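You operate a simulated robot arm through the tools that you are given. There is no shell and no other tool. Be economical: measure what you need, move in short steps, check, and stop when the job is done.

You are at the controls of a simulated robot arm. One attempt, no reset.

Task
Put one of the white knitted rolls from the white bench on the teal job card.
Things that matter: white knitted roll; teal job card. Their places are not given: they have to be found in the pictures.

The check looks at the end state, three seconds after you hand in, the way a careful person would. Anything else that was tipped, shoved, dropped, spilled or broken makes it a failure.

Robot
A 7-joint arm with a two-finger parallel gripper, fixed in place. Base frame: the origin is at the foot of the arm, x ahead of it, y to its left, z up; the work surface is at about z = 0. Readings come in m, degrees, newtons and seconds.
With the tool pointing down near the work surface it reaches from about 0.22 to 0.58 m from the base axis. Its first joint turns from -66.0 to 66.0 degrees. Payload 2.5 kg.
The TCP is the grasp point between the finger pads, 0.023 m short of the fingertips. In the tool frame z runs along the fingers and y along their closing line. Largest opening 0.094 m; finger width 0.038, thickness 0.01; the body of the gripper, 0.054 by 0.096 m, starts 0.039 m behind the TCP.
Orientation is told as [roll, pitch, yaw] about the base's x, y, z axes, in that order, counted from this pose: with the fingers straight down and closing along the base's y, the tool's x points along the base's -x, its y along +y and its z along -z.

Tools
- The arm moves only by the tool play_rows. Its argument "series" is a list of rows, each an object (a shift or turn left out is 0, a gripper value left out holds the last) with "xyz": the shift along the tool's x, y, z in m, a list of three; "rotation": the turn, a rotation vector about the tool's x, y, z in degrees, a list of three. In form: [{"xyz": [dx, dy, dz], "rotation": [rx, ry, rz]}, ...]. A call has 1 to 10 rows; each row is the pose to reach, as a shift and turn from the pose commanded when the call began, along the tool's axes at that moment. "claw" is the gripper command, from -1 (shut) to 1 (fully open), values between in proportion, set as the call begins (left out, the last holds). A row lasts 0.2 s, in which the tool goes at most 0.05 m and 8.6 degrees; a call with a longer step from one row to the next is refused whole, and so is a gripper value outside its range. Where a pose cannot be reached the arm comes as near as it can. A force on the tool above 40 N (or 10 N above the force at the start of the call, whichever is more), or a blocked arm, ends the call early, and 0.2 s more pass. The fingers move at their own pace (about 0.108 m/s each) and stop on an object; they squeeze with about 25 N. The grip force told is the motor's: it shows also when the fingers shut on nothing. Time passes only in rows, and 0.2 s behind the last, so rows that repeat a pose let the fingers close. It gives the time, the measured TCP pose, the force on the tool (base axes), the opening and the grip force at its end, in the units of the frame above (readings bear some noise), and new pictures: "pictures" is both (left out), scene, wrist or none.
- Cameras (640 x 400 px; columns grow to the right, rows downward): "scene" is fixed at [0.1051, -0.4085, 0.528]; the picture's right is [0.89, -0.45, 0.00], its down [-0.32, -0.64, -0.70] and it looks along [0.31, 0.62, -0.72] (base axes); focal length 268 px, centre (320, 200). "wrist" rides on the gripper at [-0.039, 0, -0.044] in the tool frame; the picture's right is [0.00, -1.00, 0.00], its down [0.97, 0.00, -0.24] and it looks along [0.24, 0.00, 0.97] (tool axes); focal length 218 px, centre (320, 200).
- measure_at(camera, pixels): for up to 12 pixels [column, row] of the newest picture of that camera ("zoom" is the newest enlarged one), the place [x, y, z] in the base frame of the surface seen there, good to about 0.002 m. It takes no simulated time.
- enlarge(camera, box): a new picture of the part [left, top, right, bottom] of that camera's present view, enlarged. It takes no simulated time.
- finish_job(): hands the job in; it is judged then, once.

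Work in short steps. Measure before you move; look again where a grasp or a placing could have gone wrong, and mend it. You have 60 turns and 120 pictures in all, those below and enlarged ones among them. Open the gripper and draw the arm clear of the work before you hand the job in, unless the task says otherwise; then end with one line.

The tools are called by a JSON object that holds its "method" and its "body". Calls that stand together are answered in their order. play_rows: Moves the arm, as the interface text tells. Its arguments: {"type":"object","properties":{"series":{"type":"array","items":{"type":"object","properties":{"xyz":{"type":"array","items":{"type":"number"}},"rotation":{"type":"array","items":{"type":"number"}}}}},"claw":{"type":"number"},"pictures":{"type":"string","enum":["both","scene","wrist","none"]}},"required":["series"]} The other tools are called the same way: measure_at (camera, pixels) gives the place of the surface under pixels of a picture; enlarge (camera, box) takes an enlarged picture of a part of a camera's view; finish_job () hands the job in.

At the start:

```text
time_s: 0.0
position: [0.4102, -0.1524, 0.2937]
ee_rot: [0.0, 0.0, -0.2]
wrist_force: [0.3, 0.7, 0.1]
grip_width: 0.0941
gripper_force: 0.1
```

scene: 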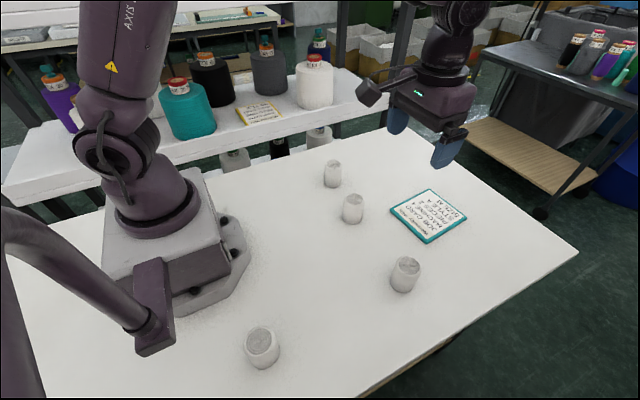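
wrist: 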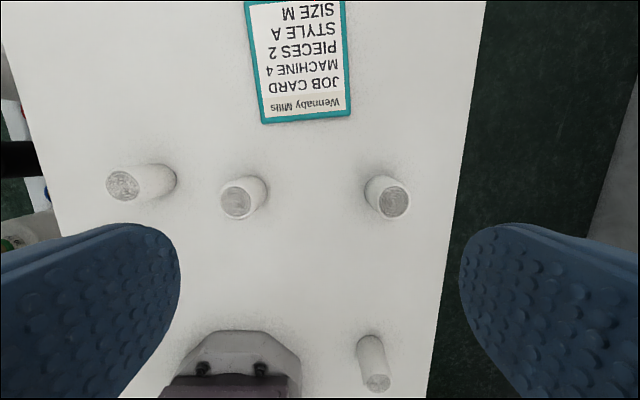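

The pictures show four white rolls on the bench, at scene pixels (332,173), (352,208), (404,274) and (262,347), and the card at (429,215). I'll enlarge the view and measure them.

{"method": "enlarge", "body": {"camera": "scene", "box": [300, 140, 480, 300]}}

{"method": "measure_at", "body": {"camera": "scene", "pixels": [[332, 164], [352, 200], [406, 263], [404, 285], [391, 210], [431, 189], [467, 215], [427, 243], [429, 215], [262, 337], [420, 290]]}}

{"method": "measure_at", "body": {"camera": "wrist", "pixels": [[123, 185], [236, 202], [394, 202], [378, 382], [265, 123], [350, 115], [300, 60], [381, 202], [409, 202], [394, 188], [394, 216]]}}

```text
2.50 times, centred on (390, 220) of scene
```

zoom: 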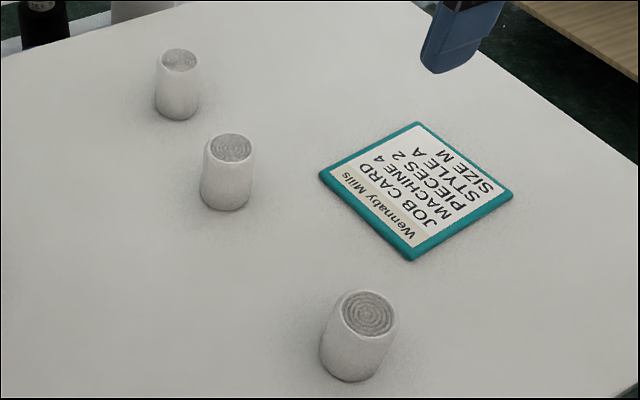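

```text
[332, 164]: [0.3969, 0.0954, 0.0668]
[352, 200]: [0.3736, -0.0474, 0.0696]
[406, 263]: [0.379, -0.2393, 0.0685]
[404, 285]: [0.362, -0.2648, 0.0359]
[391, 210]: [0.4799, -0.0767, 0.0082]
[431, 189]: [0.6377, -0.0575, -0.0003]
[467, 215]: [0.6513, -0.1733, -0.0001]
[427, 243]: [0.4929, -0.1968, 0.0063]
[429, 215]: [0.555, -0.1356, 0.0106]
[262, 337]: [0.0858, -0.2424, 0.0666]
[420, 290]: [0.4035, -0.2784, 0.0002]
```

```text
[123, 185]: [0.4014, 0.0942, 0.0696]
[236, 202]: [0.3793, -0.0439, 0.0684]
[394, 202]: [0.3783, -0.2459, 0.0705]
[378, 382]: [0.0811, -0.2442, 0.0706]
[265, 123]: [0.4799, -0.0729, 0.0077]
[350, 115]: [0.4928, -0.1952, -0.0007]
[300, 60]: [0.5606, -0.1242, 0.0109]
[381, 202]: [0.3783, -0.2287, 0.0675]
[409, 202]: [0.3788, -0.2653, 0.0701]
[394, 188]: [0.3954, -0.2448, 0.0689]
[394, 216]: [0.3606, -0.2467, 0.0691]
```

The nearest roll stands on its own at about (0.378, -0.247), with its top at z 0.07. The card's centre is about (0.56, -0.126), top at 0.010. I'll move above the roll with the gripper open and check.

{"method": "play_rows", "body": {"series": [{"xyz": [0.008, -0.024, 0.035]}, {"xyz": [0.016, -0.048, 0.07]}, {"xyz": [0.024, -0.072, 0.105]}, {"xyz": [0.032, -0.0945, 0.14]}, {"xyz": [0.032, -0.0945, 0.14]}], "claw": 1}}

```text
time_s: 1.2
position: [0.3788, -0.248, 0.1558]
ee_rot: [0.0, 0.0, 0.1]
wrist_force: [0.2, -1.0, -0.6]
grip_width: 0.0938
gripper_force: 0.0
```

scene: 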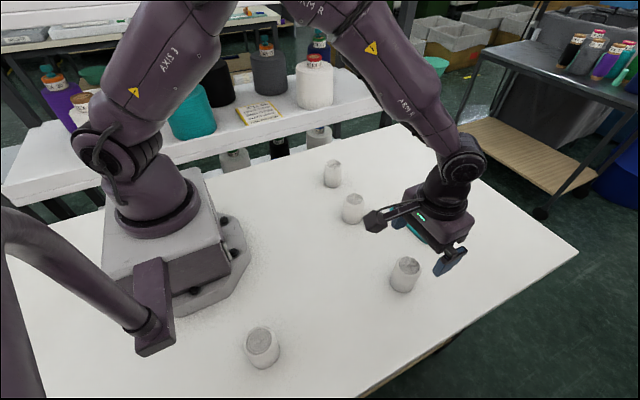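
wrist: 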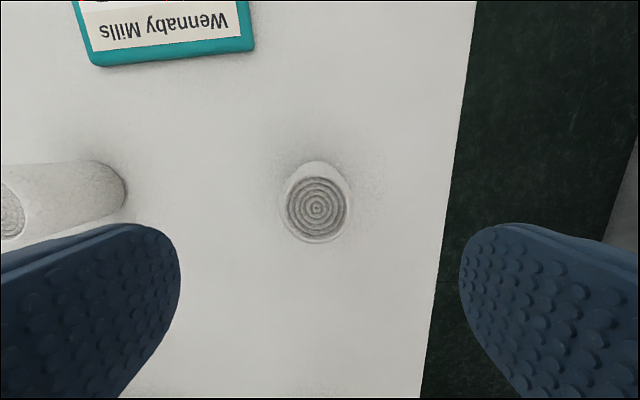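

The roll is centred between the fingers at wrist pixel (317,208). I'll measure its edges once more.

{"method": "measure_at", "body": {"camera": "wrist", "pixels": [[317, 208], [287, 208], [347, 208], [317, 178], [317, 239]]}}

```text
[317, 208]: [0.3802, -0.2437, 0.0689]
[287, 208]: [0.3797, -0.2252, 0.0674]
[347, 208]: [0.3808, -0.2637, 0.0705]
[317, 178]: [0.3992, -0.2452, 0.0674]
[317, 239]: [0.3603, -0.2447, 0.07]
```

The roll's centre is (0.380, -0.245) and it is about 0.042 across. I'll shift +0.003 in y and go down to TCP z of about 0.042.

{"method": "play_rows", "body": {"series": [{"xyz": [-0.001, 0.003, 0.03]}, {"xyz": [-0.001, 0.003, 0.06]}, {"xyz": [-0.001, 0.003, 0.09]}, {"xyz": [-0.001, 0.003, 0.112]}, {"xyz": [-0.001, 0.003, 0.112]}]}}

```text
time_s: 2.4
position: [0.3789, -0.243, 0.0407]
ee_rot: [-0.1, 0.0, -0.1]
wrist_force: [0.1, 0.9, 0.8]
grip_width: 0.094
gripper_force: 0.1
```

scene: 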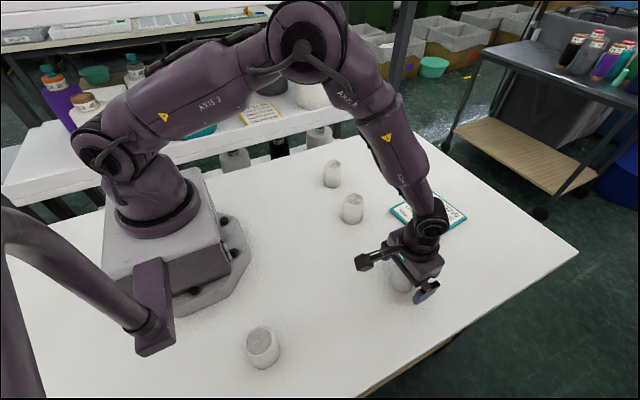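
wrist: 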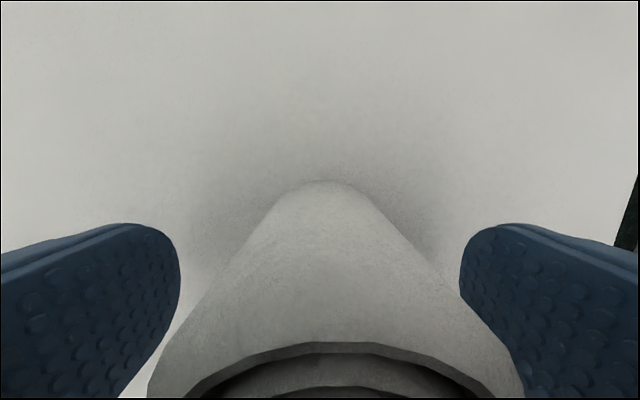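

The fingers straddle the roll, so I'll close them.

{"method": "play_rows", "body": {"series": [{}, {}, {}, {}], "claw": -1, "pictures": "wrist"}}

```text
time_s: 3.4
position: [0.379, -0.2421, 0.0421]
ee_rot: [-0.1, 0.0, -0.1]
wrist_force: [-0.2, 0.6, -0.7]
grip_width: 0.0503
gripper_force: 25.4
```

wrist: 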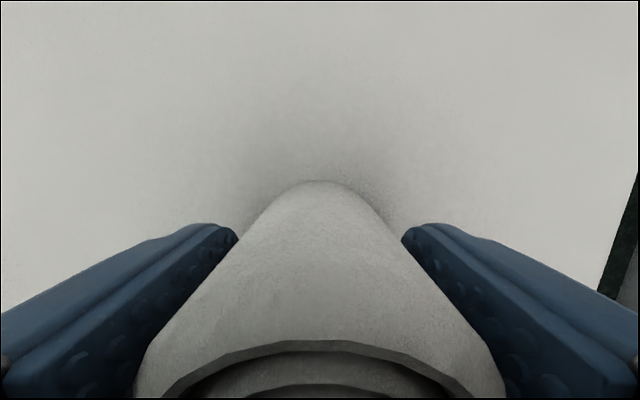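

The grip holds at 0.050 m and 25 N. I'll lift 0.08 m straight up.

{"method": "play_rows", "body": {"series": [{"xyz": [0, 0, -0.015]}, {"xyz": [0, 0, -0.04]}, {"xyz": [0, 0, -0.065]}, {"xyz": [0, 0, -0.08]}, {"xyz": [0, 0, -0.08]}]}}

```text
time_s: 4.6
position: [0.3782, -0.2411, 0.1241]
ee_rot: [0.1, 0.0, -0.1]
wrist_force: [-0.2, 0.0, -0.5]
grip_width: 0.0502
gripper_force: 24.9
```

scene: 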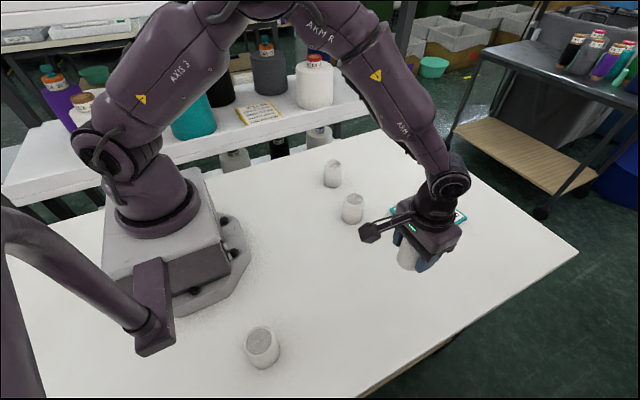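
wrist: 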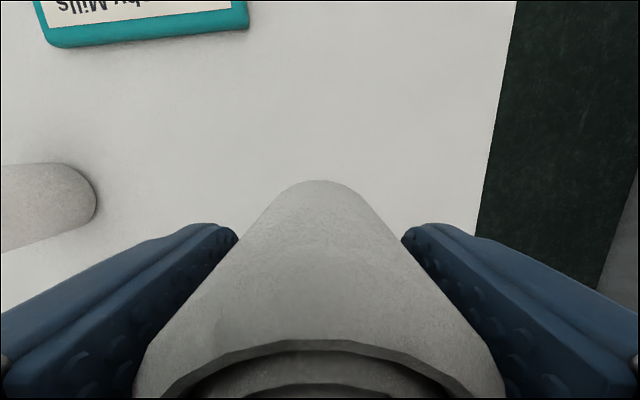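

The roll is held. I'll carry it at this height to above the card, to about (0.548, -0.128).

{"method": "play_rows", "body": {"series": [{"xyz": [-0.024, 0.016, 0]}, {"xyz": [-0.053, 0.035, 0]}, {"xyz": [-0.083, 0.055, 0]}, {"xyz": [-0.113, 0.075, 0]}, {"xyz": [-0.143, 0.095, 0]}, {"xyz": [-0.162, 0.108, 0]}, {"xyz": [-0.17, 0.113, 0]}, {"xyz": [-0.17, 0.113, 0]}]}}

```text
time_s: 6.4
position: [0.5515, -0.1306, 0.1201]
ee_rot: [0.0, 0.0, 0.0]
wrist_force: [0.3, 0.5, 0.4]
grip_width: 0.0501
gripper_force: 25.2
```

scene: 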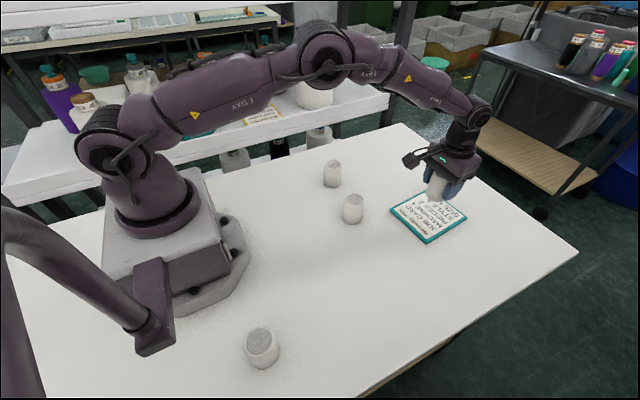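
wrist: 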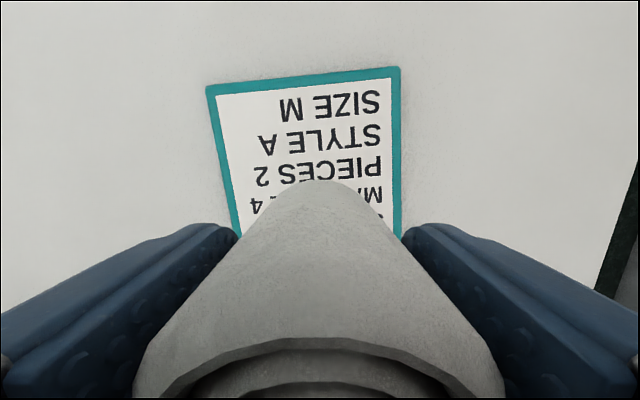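

The roll is over the card. I'll measure the card's far corners to confirm where its centre is.

{"method": "measure_at", "body": {"camera": "wrist", "pixels": [[212, 90], [396, 71], [238, 225], [397, 225], [305, 82]]}}

```text
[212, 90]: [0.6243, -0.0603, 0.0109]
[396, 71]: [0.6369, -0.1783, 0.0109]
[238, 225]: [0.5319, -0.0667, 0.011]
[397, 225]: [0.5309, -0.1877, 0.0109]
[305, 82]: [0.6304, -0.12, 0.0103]
```

The card's centre is (0.558, -0.127), so the placement is good. I'll lower to just above the card and look.

{"method": "play_rows", "body": {"series": [{"xyz": [-0.002, 0.002, 0.02]}, {"xyz": [-0.002, 0.002, 0.04]}, {"xyz": [-0.002, 0.002, 0.055]}, {"xyz": [-0.002, 0.002, 0.063]}, {"xyz": [-0.002, 0.002, 0.063]}]}}

{"method": "enlarge", "body": {"camera": "scene", "box": [380, 140, 500, 260]}}

```text
time_s: 7.6
position: [0.5522, -0.1263, 0.0581]
ee_rot: [0.0, 0.0, -0.1]
wrist_force: [-0.5, 0.0, -0.3]
grip_width: 0.0502
gripper_force: 25.2
```

scene: 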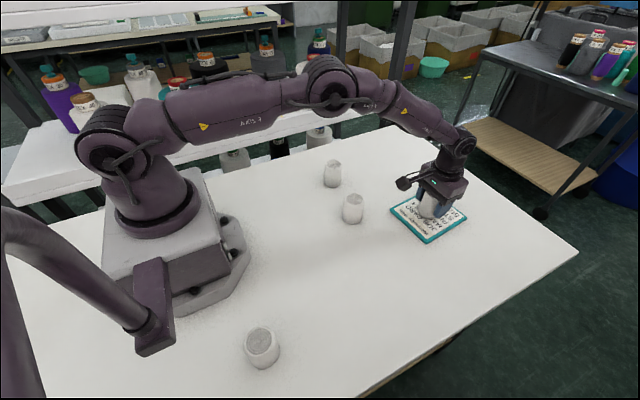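
wrist: 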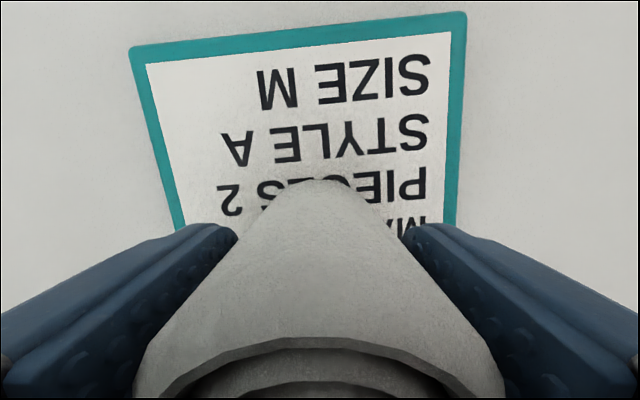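

```text
3.33 times, centred on (440, 200) of scene
```

zoom: 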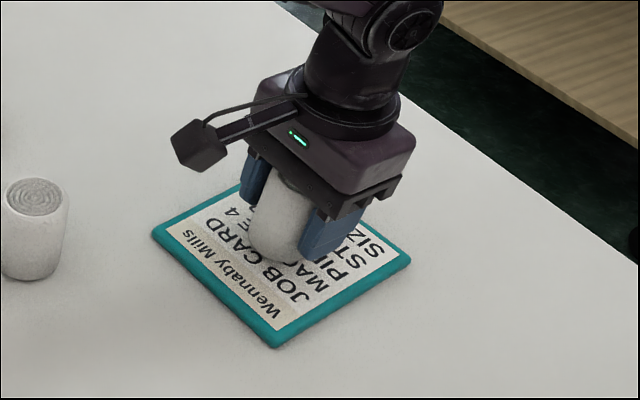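

The roll's base is a few millimetres above the card. I'll lower in 2 mm steps and watch the force.

{"method": "play_rows", "body": {"series": [{"xyz": [0, 0, 0.002]}, {"xyz": [0, 0, 0.004]}, {"xyz": [0, 0, 0.005]}, {"xyz": [0, 0, 0.005]}], "pictures": "none"}}

```text
time_s: 8.6
position: [0.5518, -0.128, 0.0535]
ee_rot: [0.0, 0.0, 0.0]
wrist_force: [0.4, -0.2, -0.4]
grip_width: 0.0501
gripper_force: 25.0
```

There is no contact yet, so I'll go on down in 1 mm steps.

{"method": "play_rows", "body": {"series": [{"xyz": [0, 0, 0.001]}, {"xyz": [0, 0, 0.002]}, {"xyz": [0, 0, 0.002]}], "pictures": "none"}}

```text
time_s: 9.4
position: [0.5511, -0.1276, 0.051]
ee_rot: [-0.1, 0.1, -0.1]
wrist_force: [-0.2, 0.0, 0.2]
grip_width: 0.0503
gripper_force: 24.4
```

Still no clear force at z 0.051; I'll try another 1 to 2 mm.

{"method": "play_rows", "body": {"series": [{"xyz": [0, 0, 0.001]}, {"xyz": [0, 0, 0.0015]}, {"xyz": [0, 0, 0.0015]}]}}

{"method": "enlarge", "body": {"camera": "scene", "box": [400, 160, 480, 240]}}

```text
time_s: 10.2
position: [0.5533, -0.1282, 0.0513]
ee_rot: [0.1, -0.1, 0.0]
wrist_force: [-2.0, 1.9, 8.0]
grip_width: 0.0502
gripper_force: 25.2
```

scene: 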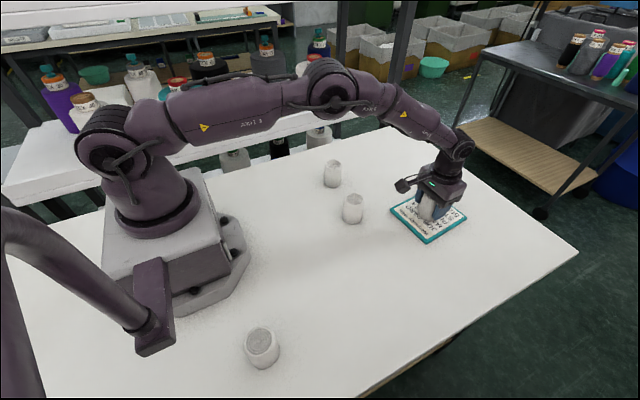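
wrist: 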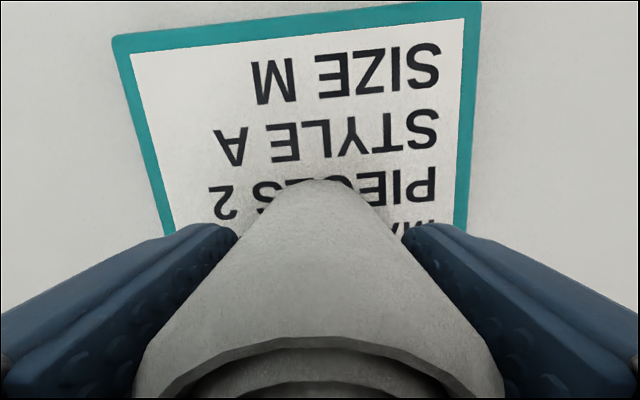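

```text
5.00 times, centred on (440, 200) of scene
```

zoom: 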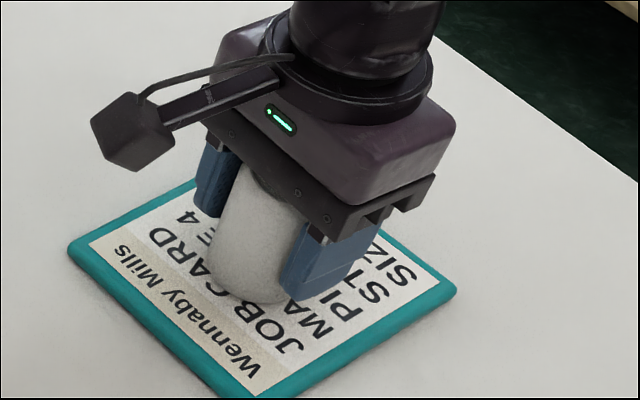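

The 8 N upward force means the roll is resting on the card. I'll ease up 0.5 mm and open the fingers.

{"method": "play_rows", "body": {"series": [{"xyz": [0, 0, -0.0005]}, {"xyz": [0, 0, -0.0005]}, {"xyz": [0, 0, -0.0005]}, {"xyz": [0, 0, -0.0005]}], "claw": 1, "pictures": "wrist"}}

```text
time_s: 11.2
position: [0.5511, -0.1281, 0.0505]
ee_rot: [0.0, 0.0, -0.1]
wrist_force: [0.0, 0.0, -0.8]
grip_width: 0.094
gripper_force: 0.0
```

wrist: 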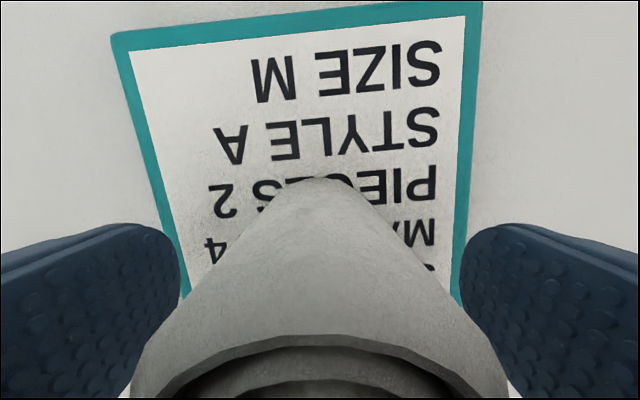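

The roll stands free between the open fingers. I'll rise straight up, then draw back.

{"method": "play_rows", "body": {"series": [{"xyz": [0, 0, -0.02]}, {"xyz": [0, 0, -0.05]}, {"xyz": [0, 0, -0.085]}, {"xyz": [0, 0, -0.12]}, {"xyz": [0.03, 0, -0.14]}, {"xyz": [0.07, 0, -0.16]}, {"xyz": [0.11, 0, -0.18]}, {"xyz": [0.14, 0, -0.19]}, {"xyz": [0.15, 0, -0.19]}, {"xyz": [0.15, 0, -0.19]}]}}

{"method": "enlarge", "body": {"camera": "scene", "box": [300, 130, 500, 300]}}

```text
time_s: 13.4
position: [0.3995, -0.129, 0.2416]
ee_rot: [0.0, -0.1, -0.1]
wrist_force: [-0.9, 0.9, -0.2]
grip_width: 0.0939
gripper_force: 0.0
```

scene: 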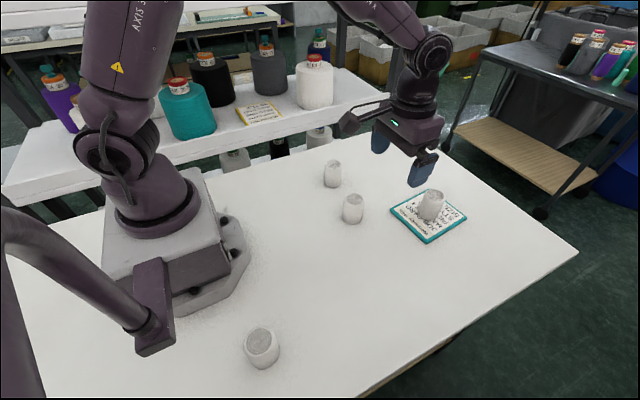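
wrist: 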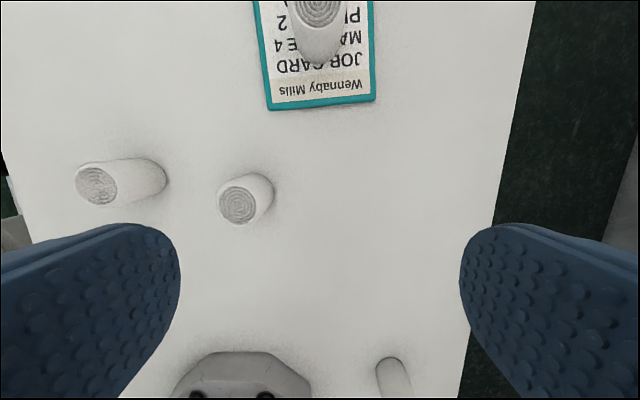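

```text
2.35 times, centred on (400, 215) of scene
```

zoom: 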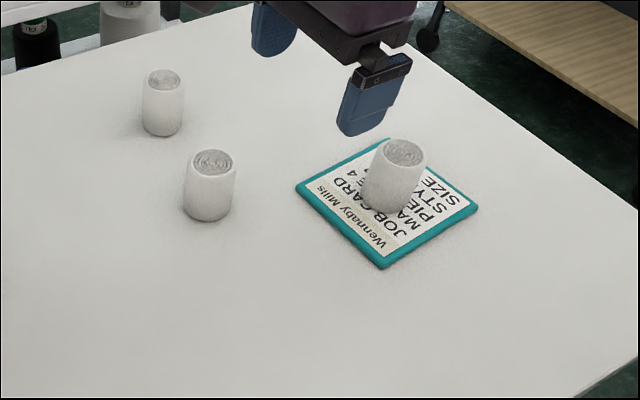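

The roll stands upright near the middle of the card, the other rolls haven't moved, and the arm is clear with the gripper open. I'll hand in.

{"method": "finish_job", "body": {}}

```text
The job is handed in.
```

One white knitted roll is standing upright on the teal job card; nothing else was disturbed.
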